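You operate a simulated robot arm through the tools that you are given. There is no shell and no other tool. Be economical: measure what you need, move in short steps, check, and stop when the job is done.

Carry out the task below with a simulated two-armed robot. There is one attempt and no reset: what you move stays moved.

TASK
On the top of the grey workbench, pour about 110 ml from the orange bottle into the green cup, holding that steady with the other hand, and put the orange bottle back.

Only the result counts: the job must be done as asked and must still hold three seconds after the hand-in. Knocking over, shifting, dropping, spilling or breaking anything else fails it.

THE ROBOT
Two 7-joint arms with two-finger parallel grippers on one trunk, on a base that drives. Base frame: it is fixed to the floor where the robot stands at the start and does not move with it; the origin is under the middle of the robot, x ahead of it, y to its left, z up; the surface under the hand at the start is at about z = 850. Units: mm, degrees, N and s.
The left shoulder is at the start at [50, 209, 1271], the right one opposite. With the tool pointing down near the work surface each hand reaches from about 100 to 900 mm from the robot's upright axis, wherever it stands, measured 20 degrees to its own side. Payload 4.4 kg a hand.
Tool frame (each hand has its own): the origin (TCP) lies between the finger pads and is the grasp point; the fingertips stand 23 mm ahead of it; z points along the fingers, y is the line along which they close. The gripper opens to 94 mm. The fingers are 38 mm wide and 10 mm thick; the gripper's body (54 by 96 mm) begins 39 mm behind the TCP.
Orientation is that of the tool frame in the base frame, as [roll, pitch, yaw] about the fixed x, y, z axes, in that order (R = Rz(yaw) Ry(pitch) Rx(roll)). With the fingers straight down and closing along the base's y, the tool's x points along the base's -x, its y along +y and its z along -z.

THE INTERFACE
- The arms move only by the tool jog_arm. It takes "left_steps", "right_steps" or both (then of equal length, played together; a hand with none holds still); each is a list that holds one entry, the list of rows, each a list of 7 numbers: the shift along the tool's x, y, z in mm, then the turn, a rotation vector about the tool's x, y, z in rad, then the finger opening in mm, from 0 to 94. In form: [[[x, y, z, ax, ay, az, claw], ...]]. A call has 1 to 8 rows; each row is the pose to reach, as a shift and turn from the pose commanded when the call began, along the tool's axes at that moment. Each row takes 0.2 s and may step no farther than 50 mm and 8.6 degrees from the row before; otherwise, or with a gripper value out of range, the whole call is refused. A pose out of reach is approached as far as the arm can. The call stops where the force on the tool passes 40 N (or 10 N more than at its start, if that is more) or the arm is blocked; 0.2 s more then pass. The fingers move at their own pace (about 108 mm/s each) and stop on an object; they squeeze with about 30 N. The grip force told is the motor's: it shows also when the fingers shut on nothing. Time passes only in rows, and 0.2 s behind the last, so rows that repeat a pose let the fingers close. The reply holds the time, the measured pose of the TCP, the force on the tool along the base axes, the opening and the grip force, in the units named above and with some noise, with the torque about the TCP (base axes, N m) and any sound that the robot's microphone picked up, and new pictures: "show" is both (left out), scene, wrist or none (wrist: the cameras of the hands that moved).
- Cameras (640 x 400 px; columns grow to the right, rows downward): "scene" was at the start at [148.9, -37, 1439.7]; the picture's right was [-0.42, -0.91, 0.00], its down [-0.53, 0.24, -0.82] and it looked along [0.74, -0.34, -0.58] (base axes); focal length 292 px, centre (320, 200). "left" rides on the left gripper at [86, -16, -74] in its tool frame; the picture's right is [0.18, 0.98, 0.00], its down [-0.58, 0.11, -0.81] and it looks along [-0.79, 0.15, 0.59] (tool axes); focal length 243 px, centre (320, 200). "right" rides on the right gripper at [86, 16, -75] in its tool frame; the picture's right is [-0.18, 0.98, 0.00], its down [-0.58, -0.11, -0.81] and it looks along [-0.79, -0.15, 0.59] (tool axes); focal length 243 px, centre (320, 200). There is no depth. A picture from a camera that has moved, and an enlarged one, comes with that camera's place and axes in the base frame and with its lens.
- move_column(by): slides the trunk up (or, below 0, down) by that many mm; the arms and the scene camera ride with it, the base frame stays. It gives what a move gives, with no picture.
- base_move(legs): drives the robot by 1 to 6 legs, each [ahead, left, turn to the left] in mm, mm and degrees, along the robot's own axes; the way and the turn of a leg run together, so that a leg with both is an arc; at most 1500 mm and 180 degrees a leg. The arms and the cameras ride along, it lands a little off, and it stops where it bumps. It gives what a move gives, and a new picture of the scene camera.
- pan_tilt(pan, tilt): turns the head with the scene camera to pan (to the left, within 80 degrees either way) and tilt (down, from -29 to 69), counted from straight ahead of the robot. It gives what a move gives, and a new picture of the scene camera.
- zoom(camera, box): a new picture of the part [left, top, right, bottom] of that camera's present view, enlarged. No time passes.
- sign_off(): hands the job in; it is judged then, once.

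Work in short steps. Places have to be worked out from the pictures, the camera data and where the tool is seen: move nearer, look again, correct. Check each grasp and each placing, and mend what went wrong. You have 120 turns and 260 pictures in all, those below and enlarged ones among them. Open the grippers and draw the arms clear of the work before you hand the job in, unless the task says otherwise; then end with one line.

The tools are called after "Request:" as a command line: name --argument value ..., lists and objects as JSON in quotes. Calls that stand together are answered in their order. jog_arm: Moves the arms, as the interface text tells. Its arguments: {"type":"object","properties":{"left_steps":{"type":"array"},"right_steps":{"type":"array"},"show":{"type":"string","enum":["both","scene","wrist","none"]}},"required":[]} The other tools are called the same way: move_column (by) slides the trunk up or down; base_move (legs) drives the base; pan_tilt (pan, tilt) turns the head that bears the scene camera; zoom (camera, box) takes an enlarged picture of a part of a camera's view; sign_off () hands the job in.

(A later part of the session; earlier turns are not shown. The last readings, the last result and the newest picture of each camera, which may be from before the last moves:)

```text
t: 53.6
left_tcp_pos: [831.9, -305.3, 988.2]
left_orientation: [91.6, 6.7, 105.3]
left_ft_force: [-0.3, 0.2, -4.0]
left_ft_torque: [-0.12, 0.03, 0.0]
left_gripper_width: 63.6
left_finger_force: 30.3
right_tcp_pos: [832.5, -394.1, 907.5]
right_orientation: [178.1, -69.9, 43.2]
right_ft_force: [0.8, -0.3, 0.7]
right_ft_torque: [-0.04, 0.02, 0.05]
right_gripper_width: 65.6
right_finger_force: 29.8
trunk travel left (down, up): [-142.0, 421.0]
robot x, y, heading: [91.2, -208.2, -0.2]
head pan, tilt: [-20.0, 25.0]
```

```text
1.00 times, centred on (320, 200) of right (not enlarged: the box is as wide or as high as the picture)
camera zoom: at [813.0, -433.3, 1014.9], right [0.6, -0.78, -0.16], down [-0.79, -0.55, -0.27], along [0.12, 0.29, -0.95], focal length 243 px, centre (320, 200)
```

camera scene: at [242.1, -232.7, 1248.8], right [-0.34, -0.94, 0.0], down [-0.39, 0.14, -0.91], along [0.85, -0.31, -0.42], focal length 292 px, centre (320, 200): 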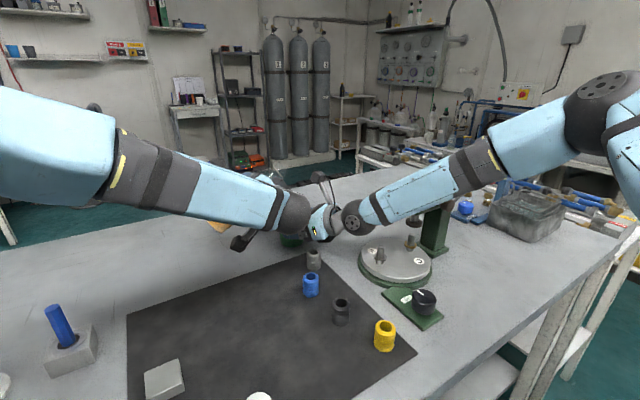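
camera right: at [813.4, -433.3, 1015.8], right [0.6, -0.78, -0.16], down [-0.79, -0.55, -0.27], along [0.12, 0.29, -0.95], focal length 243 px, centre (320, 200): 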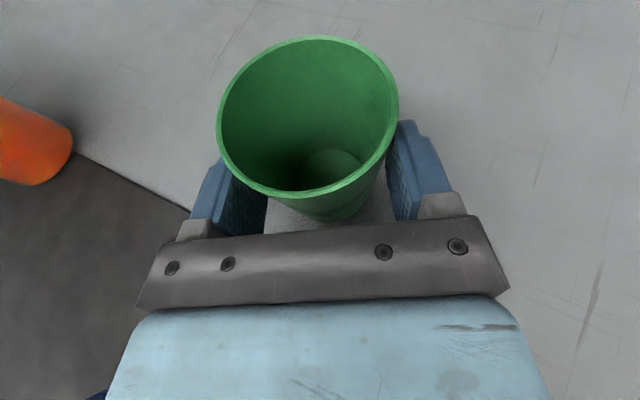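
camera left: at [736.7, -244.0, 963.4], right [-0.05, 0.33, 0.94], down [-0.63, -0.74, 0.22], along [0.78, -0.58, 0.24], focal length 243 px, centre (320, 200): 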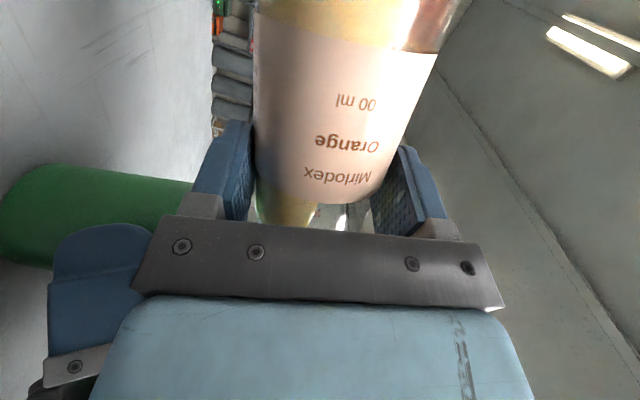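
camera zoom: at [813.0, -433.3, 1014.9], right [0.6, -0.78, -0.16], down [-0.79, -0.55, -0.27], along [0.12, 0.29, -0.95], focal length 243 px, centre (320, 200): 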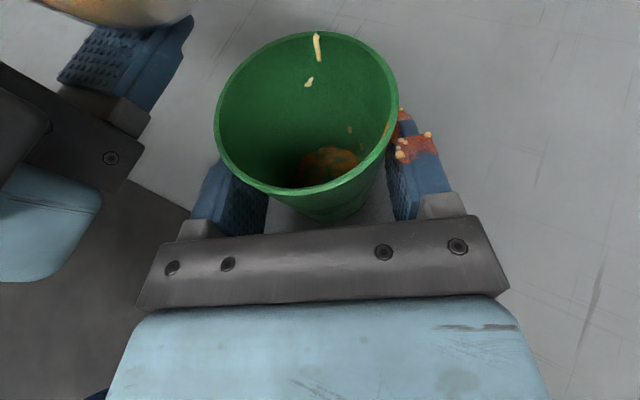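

It flows, but the first gush overshot: some hit the right finger on the far side. I shift the bottle 10 mm back (+y) and 10 mm down without tilting further.

Request:
jog_arm --left_steps '[[[3.6, -2.9, 1, 0, 0, 0, 58], [7.2, -5.8, 2, 0, 0, 0, 58], [10.8, -8.7, 2.9, 0, 0, 0, 58]]]' --show "none"

Request:
zoom --camera "right" --box '[160, 0, 480, 200]'

```text
t: 54.4
left_tcp_pos: [831.5, -297.1, 978.8]
left_orientation: [91.6, 6.8, 105.1]
left_ft_force: [-0.5, 0.5, -3.9]
left_ft_torque: [-0.12, 0.06, -0.01]
left_gripper_width: 63.6
left_finger_force: 29.5
right_tcp_pos: [832.6, -395.9, 907.3]
right_orientation: [178.2, -69.9, 43.1]
right_ft_force: [-0.9, 0.6, 0.7]
right_ft_torque: [-0.04, 0.03, -0.03]
right_gripper_width: 65.3
right_finger_force: 30.1
trunk travel left (down, up): [-142.0, 421.0]
robot x, y, heading: [91.4, -209.2, -0.0]
head pan, tilt: [-20.0, 25.0]
```

```text
2.00 times, centred on (320, 100) of right
camera zoom: at [813.0, -433.3, 1014.9], right [0.6, -0.78, -0.16], down [-0.79, -0.55, -0.27], along [0.12, 0.29, -0.95], focal length 485 px, centre (320, 400)
```

zoom: 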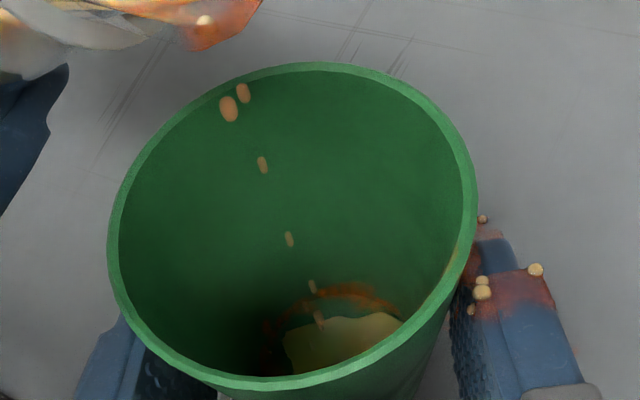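

The stream now falls well inside the cup. I hold here and let it run to its level.

Request:
jog_arm --left_steps '[[[0, 0, 0, 0, 0, 0, 58], [0, 0, 0, 0, 0, 0, 58], [0, 0, 0, 0, 0, 0, 58], [0, 0, 0, 0, 0, 0, 58]]]' --show "none"

Request:
zoom --camera "right" --box '[160, 0, 480, 200]'

```text
t: 55.4
left_tcp_pos: [831.6, -296.8, 978.7]
left_orientation: [91.6, 6.7, 105.1]
left_ft_force: [0.1, 0.3, -2.8]
left_ft_torque: [-0.1, 0.03, 0.02]
left_gripper_width: 63.5
left_finger_force: 30.5
right_tcp_pos: [833.2, -396.1, 907.5]
right_orientation: [178.3, -69.9, 43.1]
right_ft_force: [0.4, 0.5, 0.5]
right_ft_torque: [0.0, 0.04, 0.0]
right_gripper_width: 65.4
right_finger_force: 29.5
trunk travel left (down, up): [-142.0, 421.0]
robot x, y, heading: [90.6, -204.0, -0.0]
head pan, tilt: [-20.0, 25.0]
```

```text
2.00 times, centred on (320, 100) of right
camera zoom: at [813.0, -433.3, 1014.9], right [0.6, -0.78, -0.16], down [-0.79, -0.55, -0.27], along [0.12, 0.29, -0.95], focal length 485 px, centre (320, 400)
```

zoom: 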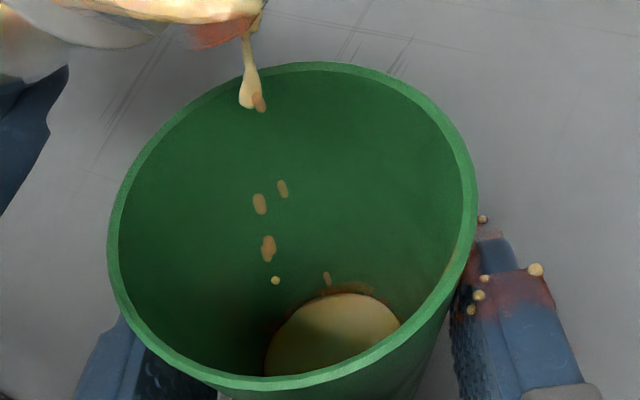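

It trickles well into the cup (about 10 ml so far). I tilt 1.5° more, slowly, and wait.

Request:
jog_arm --left_steps '[[[0, 0, 0, -0.0018, 0, 0.0066, 58], [0, 0, 0, -0.0036, 0, 0.0132, 58], [0, 0, 0, -0.0052, 0, 0.0195, 58], [0, 0, 0, -0.007, 0, 0.026, 58], [0, 0, 0, -0.007, 0, 0.026, 58], [0, 0, 0, -0.007, 0, 0.026, 58], [0, 0, 0, -0.007, 0, 0.026, 58]]]' --show "none"

Request:
zoom --camera "right" --box '[160, 0, 480, 200]'

```text
t: 57.0
left_tcp_pos: [831.9, -295.3, 978.3]
left_orientation: [91.3, 5.3, 105.1]
left_ft_force: [1.1, 0.1, -2.9]
left_ft_torque: [-0.06, 0.01, 0.0]
left_gripper_width: 63.7
left_finger_force: 30.1
right_tcp_pos: [834.1, -395.3, 908.0]
right_orientation: [178.1, -69.9, 43.1]
right_ft_force: [0.8, -0.5, 0.0]
right_ft_torque: [-0.04, 0.02, 0.01]
right_gripper_width: 65.4
right_finger_force: 29.8
trunk travel left (down, up): [-142.0, 421.0]
robot x, y, heading: [92.0, -204.0, 0.2]
head pan, tilt: [-20.0, 25.0]
```

```text
2.00 times, centred on (320, 100) of right
camera zoom: at [813.0, -433.3, 1014.9], right [0.6, -0.78, -0.16], down [-0.79, -0.55, -0.27], along [0.12, 0.29, -0.95], focal length 485 px, centre (320, 400)
```

zoom: 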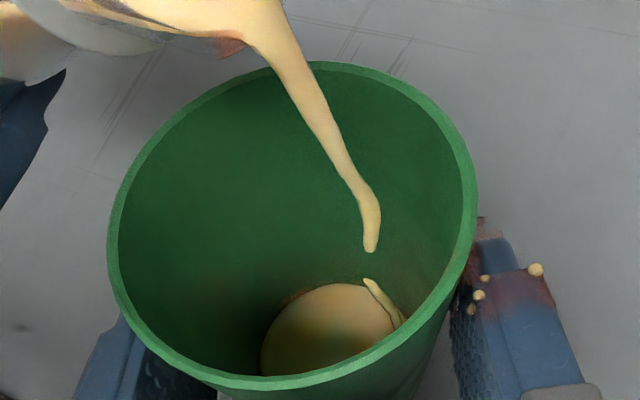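

A steady stream now lands inside the cup. I hold and watch in short intervals.

Request:
jog_arm --left_steps '[[[0, 0, 0, 0, 0, 0, 58], [0, 0, 0, 0, 0, 0, 58]]]' --show "none"

Request:
zoom --camera "right" --box '[160, 0, 480, 200]'

```text
t: 57.6
left_tcp_pos: [832.4, -296.4, 979.0]
left_orientation: [91.2, 5.4, 105.1]
left_ft_force: [0.5, 0.2, -2.9]
left_ft_torque: [-0.09, 0.03, -0.02]
left_gripper_width: 63.4
left_finger_force: 30.2
right_tcp_pos: [832.9, -395.4, 907.8]
right_orientation: [178.2, -69.9, 43.1]
right_ft_force: [-0.1, 0.0, 0.4]
right_ft_torque: [-0.03, 0.0, 0.0]
right_gripper_width: 66.0
right_finger_force: 29.9
trunk travel left (down, up): [-142.0, 421.0]
robot x, y, heading: [90.5, -204.5, 0.0]
head pan, tilt: [-20.0, 25.0]
```

```text
2.00 times, centred on (320, 100) of right
camera zoom: at [813.0, -433.3, 1014.9], right [0.6, -0.78, -0.16], down [-0.79, -0.55, -0.27], along [0.12, 0.29, -0.95], focal length 485 px, centre (320, 400)
```

zoom: 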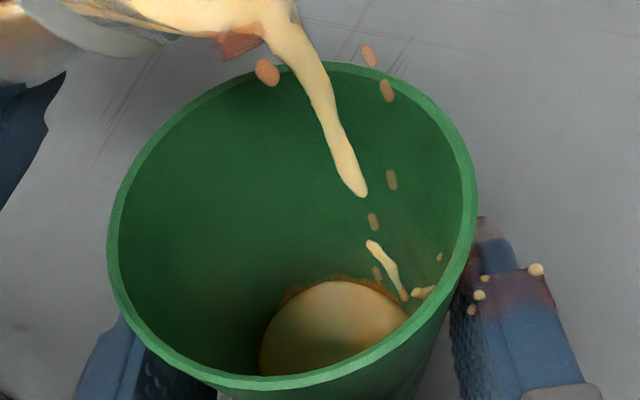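

Good; I keep holding.

Request:
jog_arm --left_steps '[[[0, 0, 0, 0, 0, 0, 58], [0, 0, 0, 0, 0, 0, 58], [0, 0, 0, 0, 0, 0, 58], [0, 0, 0, 0, 0, 0, 58]]]' --show "none"

Request:
zoom --camera "right" --box '[160, 0, 480, 200]'

```text
t: 58.6
left_tcp_pos: [832.1, -295.8, 978.5]
left_orientation: [91.2, 5.1, 105.2]
left_ft_force: [-0.2, 0.5, -2.7]
left_ft_torque: [-0.1, 0.02, 0.0]
left_gripper_width: 63.8
left_finger_force: 29.7
right_tcp_pos: [833.6, -396.3, 908.4]
right_orientation: [178.2, -70.0, 43.2]
right_ft_force: [0.2, 0.3, -0.3]
right_ft_torque: [-0.03, -0.02, -0.01]
right_gripper_width: 65.7
right_finger_force: 30.3
trunk travel left (down, up): [-142.0, 421.0]
robot x, y, heading: [89.8, -208.8, -0.0]
head pan, tilt: [-20.0, 25.0]
```

```text
2.00 times, centred on (320, 100) of right
camera zoom: at [813.0, -433.3, 1014.9], right [0.6, -0.78, -0.16], down [-0.79, -0.55, -0.27], along [0.12, 0.29, -0.95], focal length 485 px, centre (320, 400)
```

zoom: 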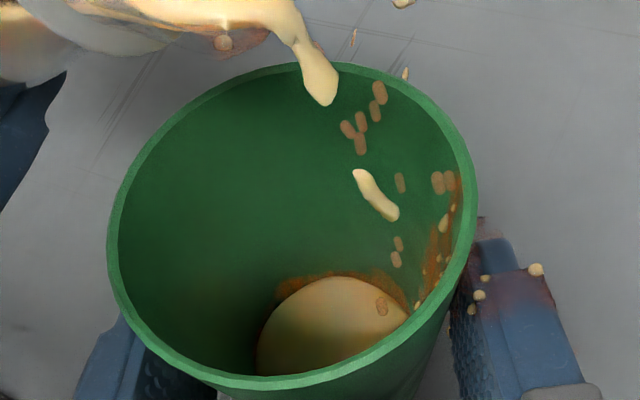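

Some droplets now fly towards the far rim, so I shift the bottle 13 mm back (+y).

Request:
jog_arm --left_steps '[[[6, 0.5, 1.6, 0, 0, 0, 58], [12.5, 1.2, 3.3, 0.0018, 0, -0.0066, 58]]]' --show "none"

Request:
zoom --camera "right" --box '[160, 0, 480, 200]'

```text
t: 59.2
left_tcp_pos: [831.6, -282.2, 978.9]
left_orientation: [91.3, 5.7, 105.1]
left_ft_force: [-0.2, -1.3, -2.9]
left_ft_torque: [-0.08, 0.05, 0.03]
left_gripper_width: 63.7
left_finger_force: 30.4
right_tcp_pos: [832.7, -395.1, 908.0]
right_orientation: [178.2, -69.9, 43.2]
right_ft_force: [-0.2, 0.5, 0.5]
right_ft_torque: [-0.01, 0.0, 0.04]
right_gripper_width: 65.8
right_finger_force: 29.6
trunk travel left (down, up): [-142.0, 421.0]
robot x, y, heading: [90.7, -208.1, -0.0]
head pan, tilt: [-20.0, 25.0]
```

```text
2.00 times, centred on (320, 100) of right
camera zoom: at [813.0, -433.3, 1014.9], right [0.6, -0.78, -0.16], down [-0.79, -0.55, -0.27], along [0.12, 0.29, -0.95], focal length 485 px, centre (320, 400)
```

zoom: 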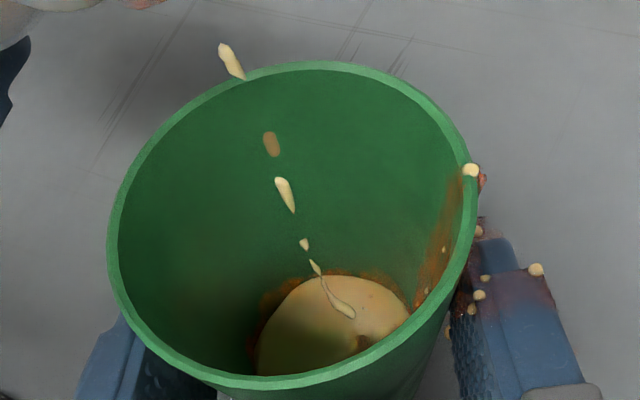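

Now the stream passes close to the near rim, so I go back 7 mm as a middle setting.

Request:
jog_arm --left_steps '[[[-6.7, -0.7, -1.8, 0, 0, 0, 58]]]' --show "none"

Request:
zoom --camera "right" --box '[160, 0, 480, 200]'

```text
t: 59.6
left_tcp_pos: [832.0, -290.9, 979.1]
left_orientation: [91.3, 5.6, 105.1]
left_ft_force: [-0.2, -0.3, -2.9]
left_ft_torque: [-0.07, 0.03, 0.02]
left_gripper_width: 63.9
left_finger_force: 30.1
right_tcp_pos: [831.9, -395.2, 907.8]
right_orientation: [178.2, -69.9, 43.0]
right_ft_force: [-0.1, 0.4, 0.0]
right_ft_torque: [-0.01, -0.02, -0.01]
right_gripper_width: 65.7
right_finger_force: 29.5
trunk travel left (down, up): [-142.0, 421.0]
robot x, y, heading: [91.5, -206.1, -0.1]
head pan, tilt: [-20.0, 25.0]
```

```text
2.00 times, centred on (320, 100) of right
camera zoom: at [813.0, -433.2, 1015.0], right [0.6, -0.78, -0.16], down [-0.79, -0.55, -0.27], along [0.12, 0.29, -0.95], focal length 485 px, centre (320, 400)
```

zoom: 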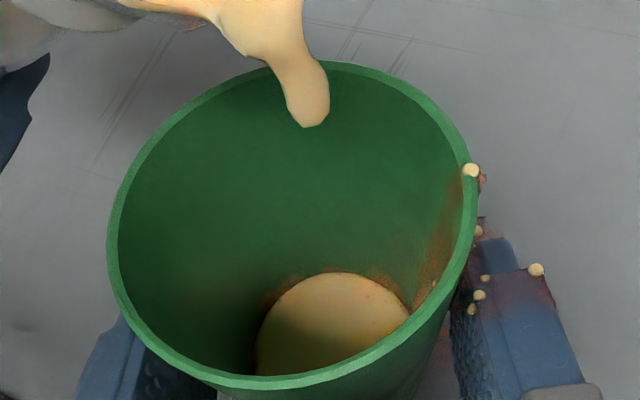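

A small surge follows; I hold and look.

Request:
jog_arm --left_steps '[[[0, 0, 0, 0.0018, 0, -0.0066, 58]]]' --show "none"

Request:
zoom --camera "right" --box '[160, 0, 480, 200]'

```text
t: 60.0
left_tcp_pos: [833.0, -289.1, 979.2]
left_orientation: [91.4, 6.0, 105.1]
left_ft_force: [-0.3, -0.7, -2.7]
left_ft_torque: [-0.07, 0.06, 0.02]
left_gripper_width: 63.6
left_finger_force: 30.3
right_tcp_pos: [834.2, -394.5, 907.7]
right_orientation: [178.3, -69.9, 43.1]
right_ft_force: [-0.2, 0.4, 0.3]
right_ft_torque: [-0.01, 0.04, 0.02]
right_gripper_width: 65.9
right_finger_force: 30.7
trunk travel left (down, up): [-142.0, 421.0]
robot x, y, heading: [90.0, -207.0, -0.0]
head pan, tilt: [-20.0, 25.0]
```

```text
2.00 times, centred on (320, 100) of right
camera zoom: at [813.0, -433.3, 1014.9], right [0.6, -0.78, -0.16], down [-0.79, -0.55, -0.27], along [0.12, 0.29, -0.95], focal length 485 px, centre (320, 400)
```

zoom: 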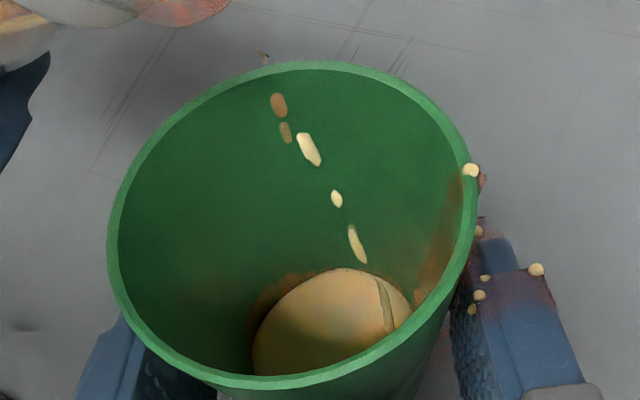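

About 45 ml by the level in the cup, and the stream lies well. I continue with a very slow 0.7° tilt and hold.

Request:
jog_arm --left_steps '[[[0, 0, 0, 0, 0, 0, 58], [0, 0, 0, -0.0008, 0, 0.003, 58], [0, 0, 0, -0.0016, 0, 0.006, 58], [0, 0, 0, -0.0024, 0, 0.009, 58], [0, 0, 0, -0.0032, 0, 0.012, 58]]]' --show "none"

Request:
zoom --camera "right" --box '[160, 0, 480, 200]'

```text
t: 61.2
left_tcp_pos: [831.8, -290.3, 978.7]
left_orientation: [91.1, 5.3, 105.0]
left_ft_force: [-0.7, 0.6, -3.1]
left_ft_torque: [-0.05, 0.06, 0.03]
left_gripper_width: 64.0
left_finger_force: 29.9
right_tcp_pos: [832.2, -396.9, 908.9]
right_orientation: [178.1, -69.9, 43.2]
right_ft_force: [-0.2, -0.2, 0.0]
right_ft_torque: [0.0, -0.01, 0.0]
right_gripper_width: 65.9
right_finger_force: 30.7
trunk travel left (down, up): [-142.0, 421.0]
robot x, y, heading: [89.3, -207.7, -0.2]
head pan, tilt: [-20.0, 25.0]
```

```text
2.00 times, centred on (320, 100) of right
camera zoom: at [813.0, -433.3, 1014.9], right [0.6, -0.78, -0.16], down [-0.79, -0.55, -0.27], along [0.12, 0.29, -0.95], focal length 485 px, centre (320, 400)
```

zoom: 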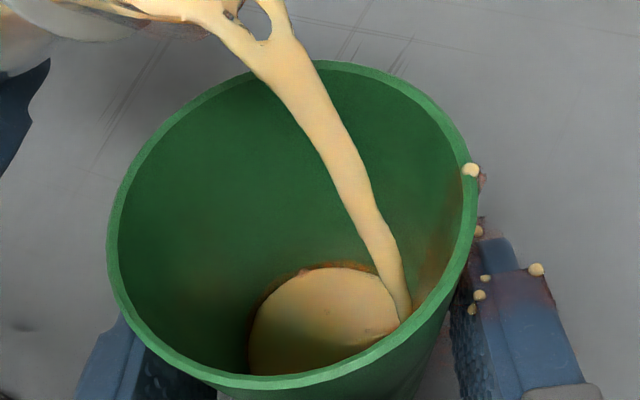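

A good stream. I hold for a moment.

Request:
jog_arm --left_steps '[[[0, 0, 0, 0, 0, 0, 58], [0, 0, 0, 0, 0, 0, 58]]]' --show "none"

Request:
zoom --camera "right" --box '[160, 0, 480, 200]'

```text
t: 61.8
left_tcp_pos: [831.8, -289.3, 980.2]
left_orientation: [91.3, 5.3, 105.1]
left_ft_force: [-0.7, 0.1, -2.8]
left_ft_torque: [-0.11, 0.04, -0.01]
left_gripper_width: 63.7
left_finger_force: 29.8
right_tcp_pos: [833.1, -395.6, 908.3]
right_orientation: [178.2, -70.0, 43.1]
right_ft_force: [-0.5, -0.5, 0.1]
right_ft_torque: [-0.01, 0.01, 0.0]
right_gripper_width: 65.9
right_finger_force: 29.8
trunk travel left (down, up): [-142.0, 421.0]
robot x, y, heading: [92.2, -208.1, 0.1]
head pan, tilt: [-20.0, 25.0]
```

```text
2.00 times, centred on (320, 100) of right
camera zoom: at [813.0, -433.3, 1014.9], right [0.6, -0.78, -0.16], down [-0.79, -0.55, -0.27], along [0.12, 0.29, -0.95], focal length 485 px, centre (320, 400)
```

zoom: 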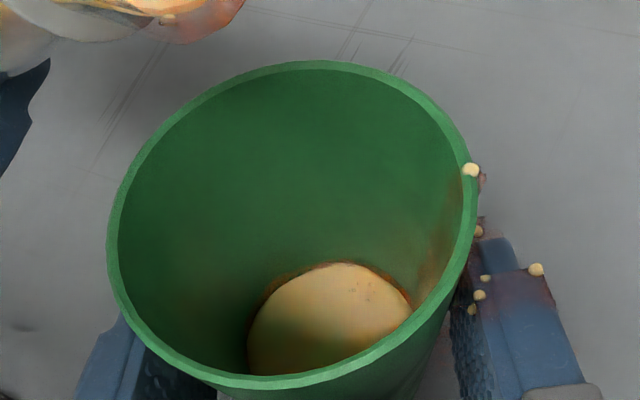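

The flow pulses; about 55 ml so far. Another slow 1° over 1.6 s.

Request:
jog_arm --left_steps '[[[0, 0, 0, -0.0006, 0, 0.002, 58], [0, 0, 0, -0.0012, 0, 0.0042, 58], [0, 0, 0, -0.0018, 0, 0.0063, 58], [0, 0, 0, -0.0023, 0, 0.0084, 58], [0, 0, 0, -0.0028, 0, 0.0105, 58], [0, 0, 0, -0.0034, 0, 0.0126, 58]]]' --show "none"

Request:
zoom --camera "right" --box '[160, 0, 480, 200]'

```text
t: 63.2
left_tcp_pos: [831.8, -290.3, 977.6]
left_orientation: [91.1, 4.6, 105.1]
left_ft_force: [-0.3, 0.5, -2.8]
left_ft_torque: [-0.07, 0.01, 0.01]
left_gripper_width: 63.8
left_finger_force: 30.4
right_tcp_pos: [833.1, -395.9, 908.3]
right_orientation: [178.2, -70.0, 43.2]
right_ft_force: [-0.1, -0.2, -0.3]
right_ft_torque: [0.03, 0.04, 0.02]
right_gripper_width: 66.1
right_finger_force: 29.8
trunk travel left (down, up): [-142.0, 421.0]
robot x, y, heading: [88.9, -207.6, -0.1]
head pan, tilt: [-20.0, 25.0]
```

```text
2.00 times, centred on (320, 100) of right
camera zoom: at [813.0, -433.3, 1014.9], right [0.6, -0.78, -0.16], down [-0.79, -0.55, -0.27], along [0.12, 0.29, -0.95], focal length 485 px, centre (320, 400)
```

zoom: 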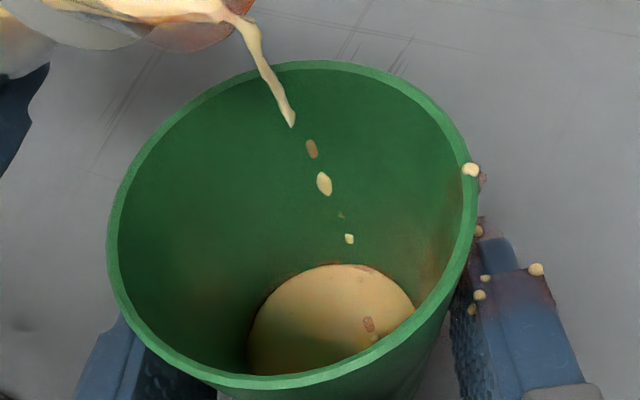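

Good and gentle. I continue the same way by 1°.

Request:
jog_arm --left_steps '[[[0, 0, 0, -0.0006, 0, 0.002, 58], [0, 0, 0, -0.0012, 0, 0.0042, 58], [0, 0, 0, -0.0018, 0, 0.0063, 58], [0, 0, 0, -0.0023, 0, 0.0084, 58], [0, 0, 0, -0.0028, 0, 0.0105, 58], [0, 0, 0, -0.0034, 0, 0.0126, 58], [0, 0, 0, -0.004, 0, 0.0147, 58], [0, 0, 0, -0.0045, 0, 0.0168, 58]]]' --show "none"

Request:
zoom --camera "right" --box '[160, 0, 480, 200]'

```text
t: 65.0
left_tcp_pos: [831.8, -290.3, 979.1]
left_orientation: [90.6, 3.5, 105.2]
left_ft_force: [0.7, -0.5, -2.4]
left_ft_torque: [-0.08, 0.04, -0.02]
left_gripper_width: 63.7
left_finger_force: 29.6
right_tcp_pos: [833.9, -394.4, 907.9]
right_orientation: [178.2, -70.0, 43.1]
right_ft_force: [-0.2, -0.7, 0.0]
right_ft_torque: [-0.03, 0.01, 0.03]
right_gripper_width: 66.0
right_finger_force: 30.0
trunk travel left (down, up): [-142.0, 421.0]
robot x, y, heading: [94.1, -208.6, -0.0]
head pan, tilt: [-20.0, 25.0]
```

```text
2.00 times, centred on (320, 100) of right
camera zoom: at [813.0, -433.3, 1014.9], right [0.6, -0.78, -0.16], down [-0.79, -0.55, -0.27], along [0.12, 0.29, -0.95], focal length 485 px, centre (320, 400)
```

zoom: 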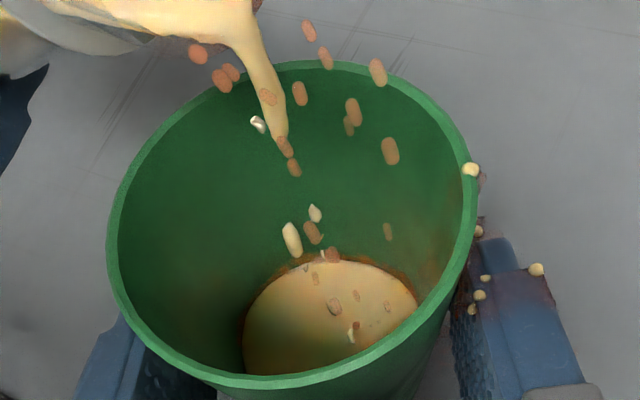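

Slow drips fall close to the near rim. I shift 4 mm towards the cup and 8 mm down, gently.

Request:
jog_arm --left_steps '[[[-0.8, -2, -0.2, 0, 0, 0, 58], [-1.6, -4, -0.4, 0, 0, 0, 58], [-2.4, -6, -0.6, 0, 0, 0, 58], [-3.3, -8.3, -0.9, 0, 0, 0, 58]]]' --show "none"

Request:
zoom --camera "right" --box '[160, 0, 480, 200]'

```text
t: 66.0
left_tcp_pos: [831.9, -293.6, 971.7]
left_orientation: [90.8, 3.6, 105.1]
left_ft_force: [0.7, 0.4, -2.1]
left_ft_torque: [-0.05, 0.04, -0.05]
left_gripper_width: 63.6
left_finger_force: 29.8
right_tcp_pos: [834.5, -393.6, 907.4]
right_orientation: [178.1, -70.0, 43.1]
right_ft_force: [0.4, 0.8, 0.0]
right_ft_torque: [0.01, 0.03, -0.01]
right_gripper_width: 65.8
right_finger_force: 30.1
trunk travel left (down, up): [-142.0, 421.0]
robot x, y, heading: [90.5, -207.8, -0.1]
head pan, tilt: [-20.0, 25.0]
```

```text
2.00 times, centred on (320, 100) of right
camera zoom: at [813.0, -433.3, 1014.9], right [0.6, -0.78, -0.16], down [-0.79, -0.55, -0.27], along [0.12, 0.29, -0.95], focal length 485 px, centre (320, 400)
```

zoom: 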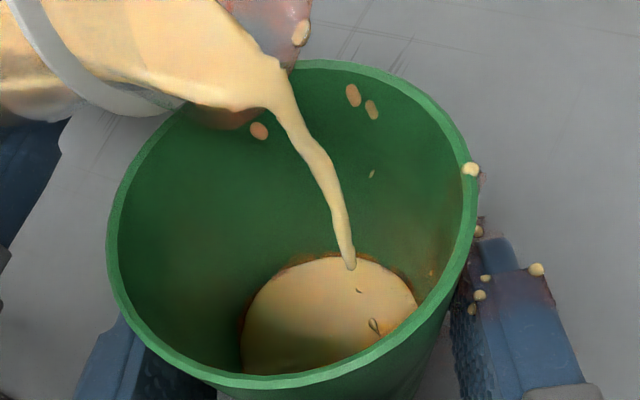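

Very good: mouth now well over the cup, about 65 ml in. I hold.

Request:
jog_arm --left_steps '[[[0, 0, 0, 0, 0, 0, 58], [0, 0, 0, 0, 0, 0, 58], [0, 0, 0, 0, 0, 0, 58], [0, 0, 0, 0, 0, 0, 58]]]' --show "none"

Request:
zoom --camera "right" --box '[160, 0, 480, 200]'

```text
t: 67.0
left_tcp_pos: [832.1, -293.6, 969.8]
left_orientation: [90.7, 3.6, 105.0]
left_ft_force: [-0.3, -0.5, -1.9]
left_ft_torque: [-0.06, 0.02, 0.0]
left_gripper_width: 63.7
left_finger_force: 30.3
right_tcp_pos: [833.9, -395.6, 908.7]
right_orientation: [178.2, -69.9, 43.0]
right_ft_force: [0.3, 0.0, 0.0]
right_ft_torque: [-0.03, 0.02, -0.02]
right_gripper_width: 65.8
right_finger_force: 29.9
trunk travel left (down, up): [-142.0, 421.0]
robot x, y, heading: [89.0, -207.9, -0.2]
head pan, tilt: [-20.0, 25.0]
```

```text
2.00 times, centred on (320, 100) of right
camera zoom: at [813.0, -433.3, 1014.9], right [0.6, -0.78, -0.16], down [-0.79, -0.55, -0.27], along [0.12, 0.29, -0.95], focal length 485 px, centre (320, 400)
```

zoom: 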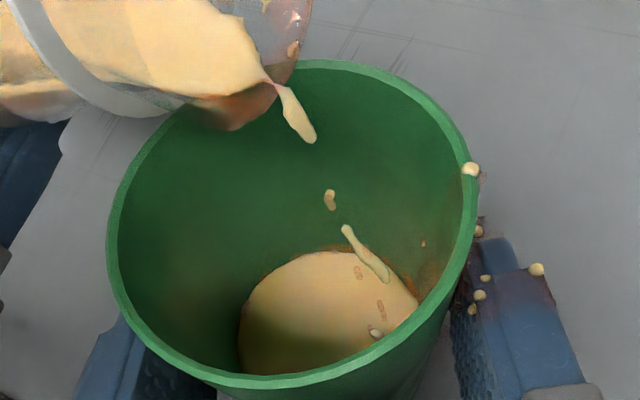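

About 72 ml. I add 0.7° slowly.

Request:
jog_arm --left_steps '[[[0, 0, 0, -0.0005, 0, 0.002, 58], [0, 0, 0, -0.001, 0, 0.004, 58], [0, 0, 0, -0.0016, 0, 0.006, 58], [0, 0, 0, -0.0021, 0, 0.008, 58], [0, 0, 0, -0.0027, 0, 0.01, 58], [0, 0, 0, -0.0032, 0, 0.012, 58]]]' --show "none"

Request:
zoom --camera "right" --box '[160, 0, 480, 200]'

```text
t: 68.4
left_tcp_pos: [831.0, -293.6, 971.3]
left_orientation: [90.6, 2.9, 105.0]
left_ft_force: [-0.6, -0.1, -1.6]
left_ft_torque: [-0.07, 0.03, 0.0]
left_gripper_width: 63.6
left_finger_force: 29.9
right_tcp_pos: [833.3, -395.6, 908.1]
right_orientation: [178.3, -69.9, 43.1]
right_ft_force: [0.5, -0.2, 0.1]
right_ft_torque: [0.0, 0.03, 0.01]
right_gripper_width: 66.1
right_finger_force: 29.7
trunk travel left (down, up): [-142.0, 421.0]
robot x, y, heading: [89.6, -206.6, 0.1]
head pan, tilt: [-20.0, 25.0]
```

```text
2.00 times, centred on (320, 100) of right
camera zoom: at [813.0, -433.3, 1014.9], right [0.6, -0.78, -0.16], down [-0.79, -0.55, -0.27], along [0.12, 0.29, -0.95], focal length 485 px, centre (320, 400)
```

zoom: 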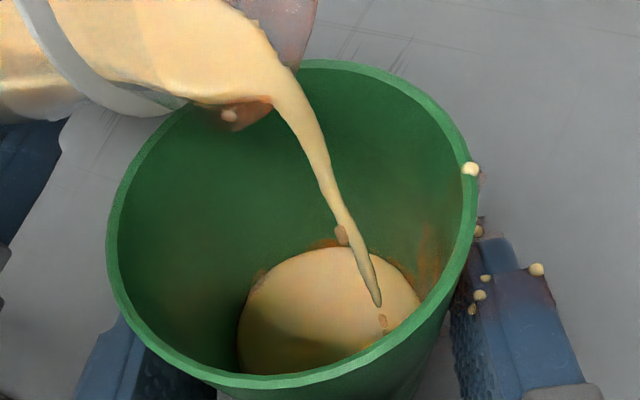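

The level suggests ~80 ml, yet the weight readings hint at more. I tilt back 6° to stop the flow and sample the weight several times.

Request:
jog_arm --left_steps '[[[0, 0, 0, 0.0054, 0, -0.02, 58], [0, 0, 0, 0.0108, 0, -0.04, 58], [0, 0, 0, 0.019, 0, -0.07, 58], [0, 0, 0, 0.027, 0, -0.1, 58], [0, 0, 0, 0.027, 0, -0.1, 58], [0, 0, 0, 0.027, 0, -0.1, 58]]]' --show "none"

Request:
jog_arm --left_steps '[[[0, 0, 0, 0, 0, 0, 58], [0, 0, 0, 0, 0, 0, 58]]]' --show "none"

Request:
jog_arm --left_steps '[[[0, 0, 0, 0, 0, 0, 58]]]' --show "none"

Request:
jog_arm --left_steps '[[[0, 0, 0, 0, 0, 0, 58]]]' --show "none"

Request:
jog_arm --left_steps '[[[0, 0, 0, 0, 0, 0, 58]]]' --show "none"

Request:
jog_arm --left_steps '[[[0, 0, 0, 0, 0, 0, 58]]]' --show "none"

Request:
zoom --camera "right" --box '[160, 0, 480, 200]'

```text
t: 69.8
left_tcp_pos: [830.7, -293.1, 970.7]
left_orientation: [92.1, 8.8, 105.3]
left_ft_force: [-1.3, 0.0, -2.7]
left_ft_torque: [-0.09, 0.01, -0.01]
left_gripper_width: 63.4
left_finger_force: 30.3
right_tcp_pos: [832.9, -396.6, 908.2]
right_orientation: [178.3, -69.8, 43.2]
right_ft_force: [0.9, -0.2, 0.3]
right_ft_torque: [-0.03, 0.02, 0.03]
right_gripper_width: 66.2
right_finger_force: 30.0
trunk travel left (down, up): [-142.0, 421.0]
robot x, y, heading: [91.5, -207.7, 0.0]
head pan, tilt: [-20.0, 25.0]
```

```text
t: 70.4
left_tcp_pos: [832.1, -293.2, 970.9]
left_orientation: [92.0, 8.7, 105.1]
left_ft_force: [0.2, 0.2, -1.9]
left_ft_torque: [-0.09, 0.01, 0.0]
left_gripper_width: 63.5
left_finger_force: 29.8
right_tcp_pos: [832.8, -396.5, 908.0]
right_orientation: [178.2, -69.9, 43.0]
right_ft_force: [0.8, -0.1, -1.4]
right_ft_torque: [-0.02, -0.01, 0.04]
right_gripper_width: 65.9
right_finger_force: 30.1
trunk travel left (down, up): [-142.0, 421.0]
robot x, y, heading: [88.5, -207.0, -0.1]
head pan, tilt: [-20.0, 25.0]
```

```text
t: 70.8
left_tcp_pos: [831.9, -293.3, 970.5]
left_orientation: [92.1, 8.7, 105.3]
left_ft_force: [0.0, -0.5, -1.4]
left_ft_torque: [-0.11, 0.02, -0.02]
left_gripper_width: 63.5
left_finger_force: 30.0
right_tcp_pos: [833.1, -395.7, 907.4]
right_orientation: [178.2, -69.9, 43.1]
right_ft_force: [0.2, -0.1, 0.4]
right_ft_torque: [0.0, 0.03, 0.0]
right_gripper_width: 65.5
right_finger_force: 30.0
trunk travel left (down, up): [-142.0, 421.0]
robot x, y, heading: [88.6, -203.3, 0.2]
head pan, tilt: [-20.0, 25.0]
```

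```text
t: 71.2
left_tcp_pos: [832.4, -292.9, 970.8]
left_orientation: [92.1, 8.7, 105.2]
left_ft_force: [0.4, 0.1, -2.9]
left_ft_torque: [-0.09, 0.0, 0.02]
left_gripper_width: 63.5
left_finger_force: 30.0
right_tcp_pos: [832.7, -396.1, 907.4]
right_orientation: [178.3, -70.0, 43.1]
right_ft_force: [-0.7, -0.1, -0.7]
right_ft_torque: [0.01, 0.0, 0.01]
right_gripper_width: 66.0
right_finger_force: 29.9
trunk travel left (down, up): [-142.0, 421.0]
robot x, y, heading: [91.6, -207.5, -0.2]
head pan, tilt: [-20.0, 25.0]
```

```text
t: 71.6
left_tcp_pos: [832.1, -293.6, 971.3]
left_orientation: [92.1, 8.7, 105.2]
left_ft_force: [-0.3, -0.1, -1.9]
left_ft_torque: [-0.09, 0.02, 0.03]
left_gripper_width: 63.8
left_finger_force: 30.1
right_tcp_pos: [833.1, -395.7, 908.0]
right_orientation: [178.2, -69.9, 43.2]
right_ft_force: [0.5, 0.3, -0.1]
right_ft_torque: [-0.03, 0.03, 0.0]
right_gripper_width: 65.8
right_finger_force: 30.2
trunk travel left (down, up): [-142.0, 421.0]
robot x, y, heading: [87.5, -206.5, 0.1]
head pan, tilt: [-20.0, 25.0]
```

```text
t: 72.0
left_tcp_pos: [830.9, -292.7, 971.0]
left_orientation: [92.0, 8.7, 105.1]
left_ft_force: [0.2, 0.3, -2.1]
left_ft_torque: [-0.1, 0.01, 0.02]
left_gripper_width: 63.6
left_finger_force: 29.8
right_tcp_pos: [831.9, -395.6, 908.3]
right_orientation: [178.3, -69.9, 43.1]
right_ft_force: [-0.7, 0.7, -0.3]
right_ft_torque: [-0.02, 0.1, -0.01]
right_gripper_width: 65.6
right_finger_force: 29.9
trunk travel left (down, up): [-142.0, 421.0]
robot x, y, heading: [89.6, -208.7, 0.0]
head pan, tilt: [-20.0, 25.0]
```

```text
2.00 times, centred on (320, 100) of right
camera zoom: at [813.0, -433.3, 1014.9], right [0.6, -0.78, -0.16], down [-0.79, -0.55, -0.27], along [0.12, 0.29, -0.95], focal length 485 px, centre (320, 400)
```

zoom: 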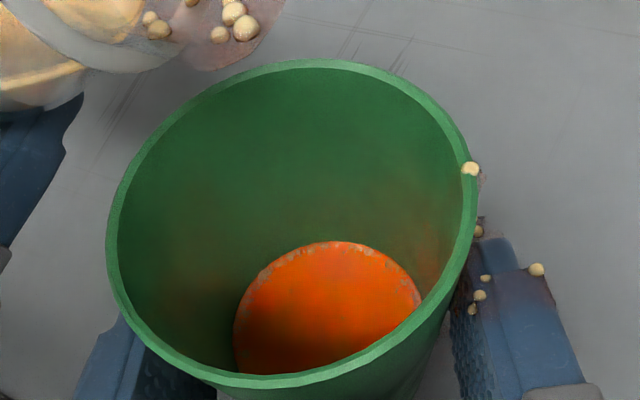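

The weight points to 104±35 ml poured; the cup level, worked out from its geometry, to about 80–88 ml. I resume slowly for some 25 ml more.

Request:
jog_arm --left_steps '[[[0, 0, 0, -0.003, 0, 0.011, 58], [0, 0, 0, -0.006, 0, 0.022, 58], [0, 0, 0, -0.009, 0, 0.033, 58], [0, 0, 0, -0.012, 0, 0.044, 58], [0, 0, 0, -0.015, 0, 0.055, 58], [0, 0, 0, -0.018, 0, 0.066, 58], [0, 0, 0, -0.021, 0, 0.077, 58], [0, 0, 0, -0.0235, 0, 0.087, 58]]]' --show "none"

Request:
zoom --camera "right" --box '[160, 0, 480, 200]'

```text
t: 73.8
left_tcp_pos: [831.3, -293.2, 971.0]
left_orientation: [90.7, 3.7, 105.2]
left_ft_force: [0.1, -0.1, -2.1]
left_ft_torque: [-0.09, 0.02, -0.01]
left_gripper_width: 63.9
left_finger_force: 30.3
right_tcp_pos: [833.7, -394.7, 906.8]
right_orientation: [178.1, -69.9, 43.1]
right_ft_force: [0.4, -0.4, -0.4]
right_ft_torque: [0.0, -0.03, 0.02]
right_gripper_width: 66.0
right_finger_force: 30.0
trunk travel left (down, up): [-142.0, 421.0]
robot x, y, heading: [89.3, -203.4, 0.3]
head pan, tilt: [-20.0, 25.0]
```

```text
2.00 times, centred on (320, 100) of right
camera zoom: at [813.0, -433.3, 1014.9], right [0.6, -0.78, -0.16], down [-0.79, -0.55, -0.27], along [0.12, 0.29, -0.95], focal length 485 px, centre (320, 400)
```

zoom: 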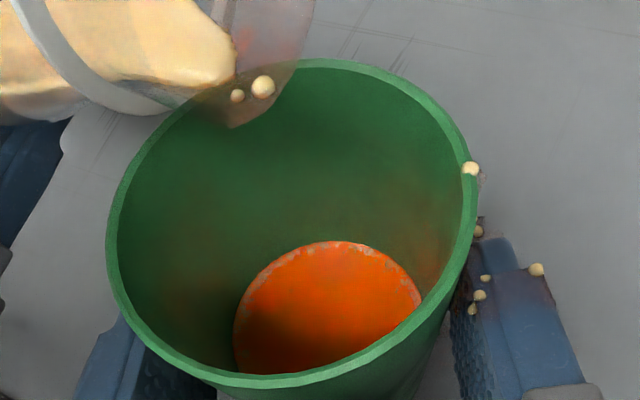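

No flow yet at this angle. I go on slowly, 1.2°.

Request:
jog_arm --left_steps '[[[0, 0, 0, -0.0007, 0, 0.0026, 58], [0, 0, 0, -0.0014, 0, 0.0052, 58], [0, 0, 0, -0.0021, 0, 0.0078, 58], [0, 0, 0, -0.0028, 0, 0.0104, 58], [0, 0, 0, -0.0035, 0, 0.013, 58], [0, 0, 0, -0.0042, 0, 0.0156, 58], [0, 0, 0, -0.0049, 0, 0.0182, 58], [0, 0, 0, -0.0056, 0, 0.0208, 58]]]' --show "none"

Request:
zoom --camera "right" --box '[160, 0, 480, 200]'

```text
t: 75.6
left_tcp_pos: [831.3, -293.7, 970.1]
left_orientation: [90.4, 2.5, 105.2]
left_ft_force: [0.2, -0.3, -2.9]
left_ft_torque: [-0.03, 0.08, 0.01]
left_gripper_width: 63.6
left_finger_force: 30.1
right_tcp_pos: [833.4, -395.7, 906.8]
right_orientation: [178.2, -70.0, 43.1]
right_ft_force: [-0.7, -0.6, 0.2]
right_ft_torque: [0.03, -0.01, 0.04]
right_gripper_width: 66.1
right_finger_force: 29.8
trunk travel left (down, up): [-142.0, 421.0]
robot x, y, heading: [90.8, -208.1, 0.1]
head pan, tilt: [-20.0, 25.0]
```

```text
2.00 times, centred on (320, 100) of right
camera zoom: at [813.0, -433.3, 1014.9], right [0.6, -0.78, -0.16], down [-0.79, -0.55, -0.27], along [0.12, 0.29, -0.95], focal length 485 px, centre (320, 400)
```

zoom: 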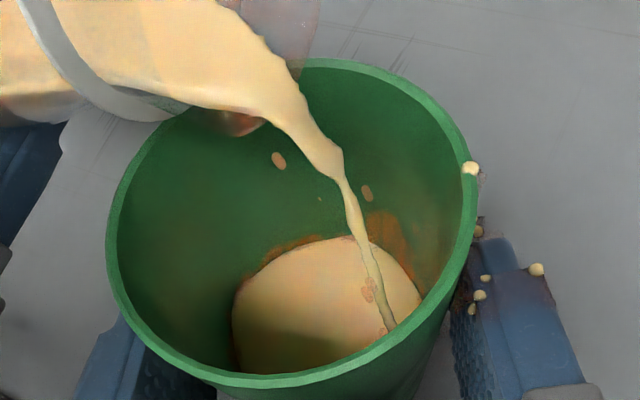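

Flowing smoothly again. I hold for 0.8 s.

Request:
jog_arm --left_steps '[[[0, 0, 0, 0, 0, 0, 58], [0, 0, 0, 0, 0, 0, 58], [0, 0, 0, 0, 0, 0, 58], [0, 0, 0, 0, 0, 0, 58]]]' --show "none"

Request:
zoom --camera "right" --box '[160, 0, 480, 200]'

```text
t: 76.6
left_tcp_pos: [832.9, -294.1, 971.4]
left_orientation: [90.5, 2.5, 105.1]
left_ft_force: [-0.5, 1.1, -2.1]
left_ft_torque: [-0.09, 0.03, 0.02]
left_gripper_width: 63.5
left_finger_force: 30.2
right_tcp_pos: [833.4, -394.7, 907.5]
right_orientation: [178.1, -69.8, 43.1]
right_ft_force: [-0.3, -0.1, 0.8]
right_ft_torque: [0.01, 0.05, -0.02]
right_gripper_width: 66.0
right_finger_force: 29.7
trunk travel left (down, up): [-142.0, 421.0]
robot x, y, heading: [91.1, -208.6, -0.2]
head pan, tilt: [-20.0, 25.0]
```

```text
2.00 times, centred on (320, 100) of right
camera zoom: at [813.0, -433.3, 1014.9], right [0.6, -0.78, -0.16], down [-0.79, -0.55, -0.27], along [0.12, 0.29, -0.95], focal length 485 px, centre (320, 400)
```

zoom: 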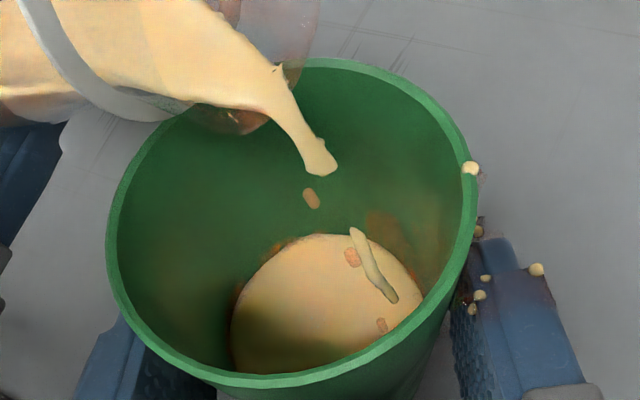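

Level edge now at row 234 (aim ≈ 220). I hold on.

Request:
jog_arm --left_steps '[[[0, 0, 0, 0, 0, 0, 58], [0, 0, 0, 0, 0, 0, 58], [0, 0, 0, -0.0007, 0, 0.0026, 58], [0, 0, 0, -0.0014, 0, 0.0052, 58], [0, 0, 0, -0.0021, 0, 0.0078, 58]]]' --show "none"

Request:
zoom --camera "right" --box '[160, 0, 480, 200]'

```text
t: 77.8
left_tcp_pos: [831.7, -294.3, 970.6]
left_orientation: [90.3, 2.1, 105.1]
left_ft_force: [0.9, 0.6, -2.1]
left_ft_torque: [-0.02, 0.06, 0.0]
left_gripper_width: 63.8
left_finger_force: 30.4
right_tcp_pos: [833.5, -394.7, 907.6]
right_orientation: [178.2, -69.9, 43.1]
right_ft_force: [-0.5, 1.0, -0.1]
right_ft_torque: [0.02, 0.0, -0.01]
right_gripper_width: 65.8
right_finger_force: 29.9
trunk travel left (down, up): [-142.0, 421.0]
robot x, y, heading: [95.4, -207.5, -0.2]
head pan, tilt: [-20.0, 25.0]
```

```text
2.00 times, centred on (320, 100) of right
camera zoom: at [813.0, -433.3, 1014.9], right [0.6, -0.78, -0.16], down [-0.79, -0.55, -0.27], along [0.12, 0.29, -0.95], focal length 485 px, centre (320, 400)
```

zoom: 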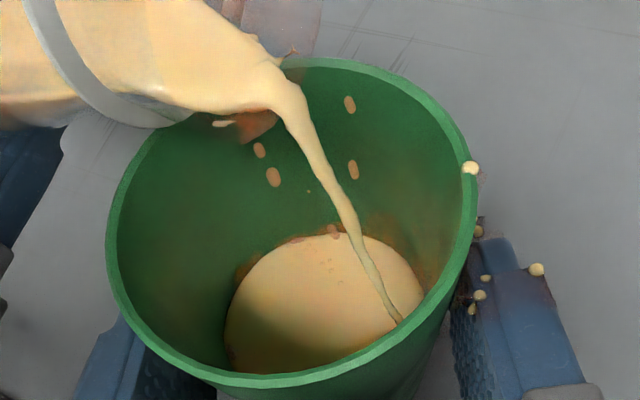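

Level edge at ~232, roughly 93 ml. I hold another second.

Request:
jog_arm --left_steps '[[[0, 0, 0, 0, 0, 0, 58], [0, 0, 0, 0, 0, 0, 58], [0, 0, 0, 0, 0, 0, 58], [0, 0, 0, 0, 0, 0, 58], [0, 0, 0, 0, 0, 0, 58]]]' --show "none"

Request:
zoom --camera "right" --box '[160, 0, 480, 200]'

```text
t: 79.0
left_tcp_pos: [832.6, -294.0, 970.8]
left_orientation: [90.3, 2.1, 105.1]
left_ft_force: [-0.6, -0.4, -1.6]
left_ft_torque: [-0.08, -0.03, 0.01]
left_gripper_width: 63.6
left_finger_force: 30.0
right_tcp_pos: [834.0, -394.5, 907.6]
right_orientation: [178.1, -69.8, 43.0]
right_ft_force: [0.2, 0.3, -0.2]
right_ft_torque: [-0.05, -0.01, 0.0]
right_gripper_width: 66.0
right_finger_force: 29.6
trunk travel left (down, up): [-142.0, 421.0]
robot x, y, heading: [89.0, -205.9, 0.1]
head pan, tilt: [-20.0, 25.0]
```

```text
2.00 times, centred on (320, 100) of right
camera zoom: at [813.0, -433.3, 1014.9], right [0.6, -0.78, -0.16], down [-0.79, -0.55, -0.27], along [0.12, 0.29, -0.95], focal length 485 px, centre (320, 400)
```

zoom: 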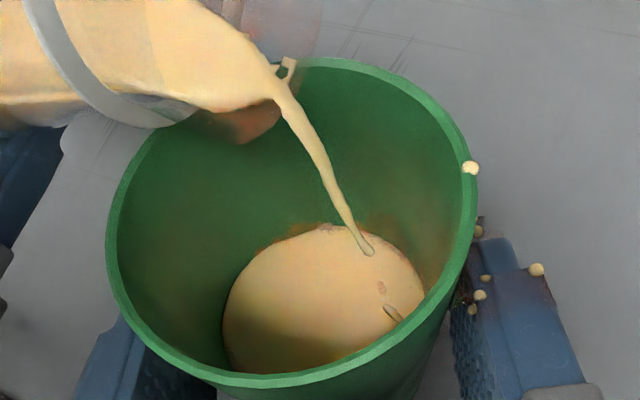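

Level edge at ~226 (≈100 ml, and the weight agrees). I let it run 0.4 s more and then tilt back.

Request:
jog_arm --left_steps '[[[0, 0, 0, 0, 0, 0, 58], [0, 0, 0, 0, 0, 0, 58], [0, 0, 0, 0.0054, 0, -0.02, 58], [0, 0, 0, 0.0108, 0, -0.04, 58], [0, 0, 0, 0.019, 0, -0.07, 58], [0, 0, 0, 0.027, 0, -0.1, 58], [0, 0, 0, 0.027, 0, -0.1, 58], [0, 0, 0, 0.027, 0, -0.1, 58]]]' --show "none"

Request:
zoom --camera "right" --box '[160, 0, 480, 200]'

```text
t: 80.8
left_tcp_pos: [831.4, -294.0, 970.8]
left_orientation: [91.9, 7.8, 105.2]
left_ft_force: [-0.2, 0.5, -2.4]
left_ft_torque: [-0.09, 0.06, -0.02]
left_gripper_width: 63.3
left_finger_force: 29.8
right_tcp_pos: [833.7, -395.9, 908.7]
right_orientation: [178.2, -69.8, 43.2]
right_ft_force: [0.4, -0.5, 0.2]
right_ft_torque: [-0.03, 0.02, -0.01]
right_gripper_width: 65.9
right_finger_force: 30.6
trunk travel left (down, up): [-142.0, 421.0]
robot x, y, heading: [91.3, -204.1, 0.4]
head pan, tilt: [-20.0, 25.0]
```

```text
2.00 times, centred on (320, 100) of right
camera zoom: at [813.0, -433.3, 1014.9], right [0.6, -0.78, -0.16], down [-0.79, -0.55, -0.27], along [0.12, 0.29, -0.95], focal length 485 px, centre (320, 400)
```

zoom: 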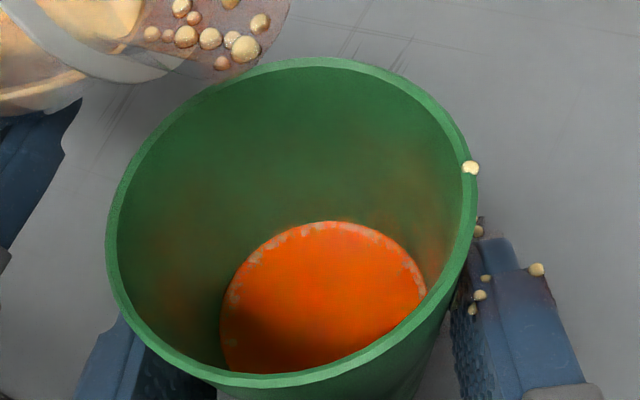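

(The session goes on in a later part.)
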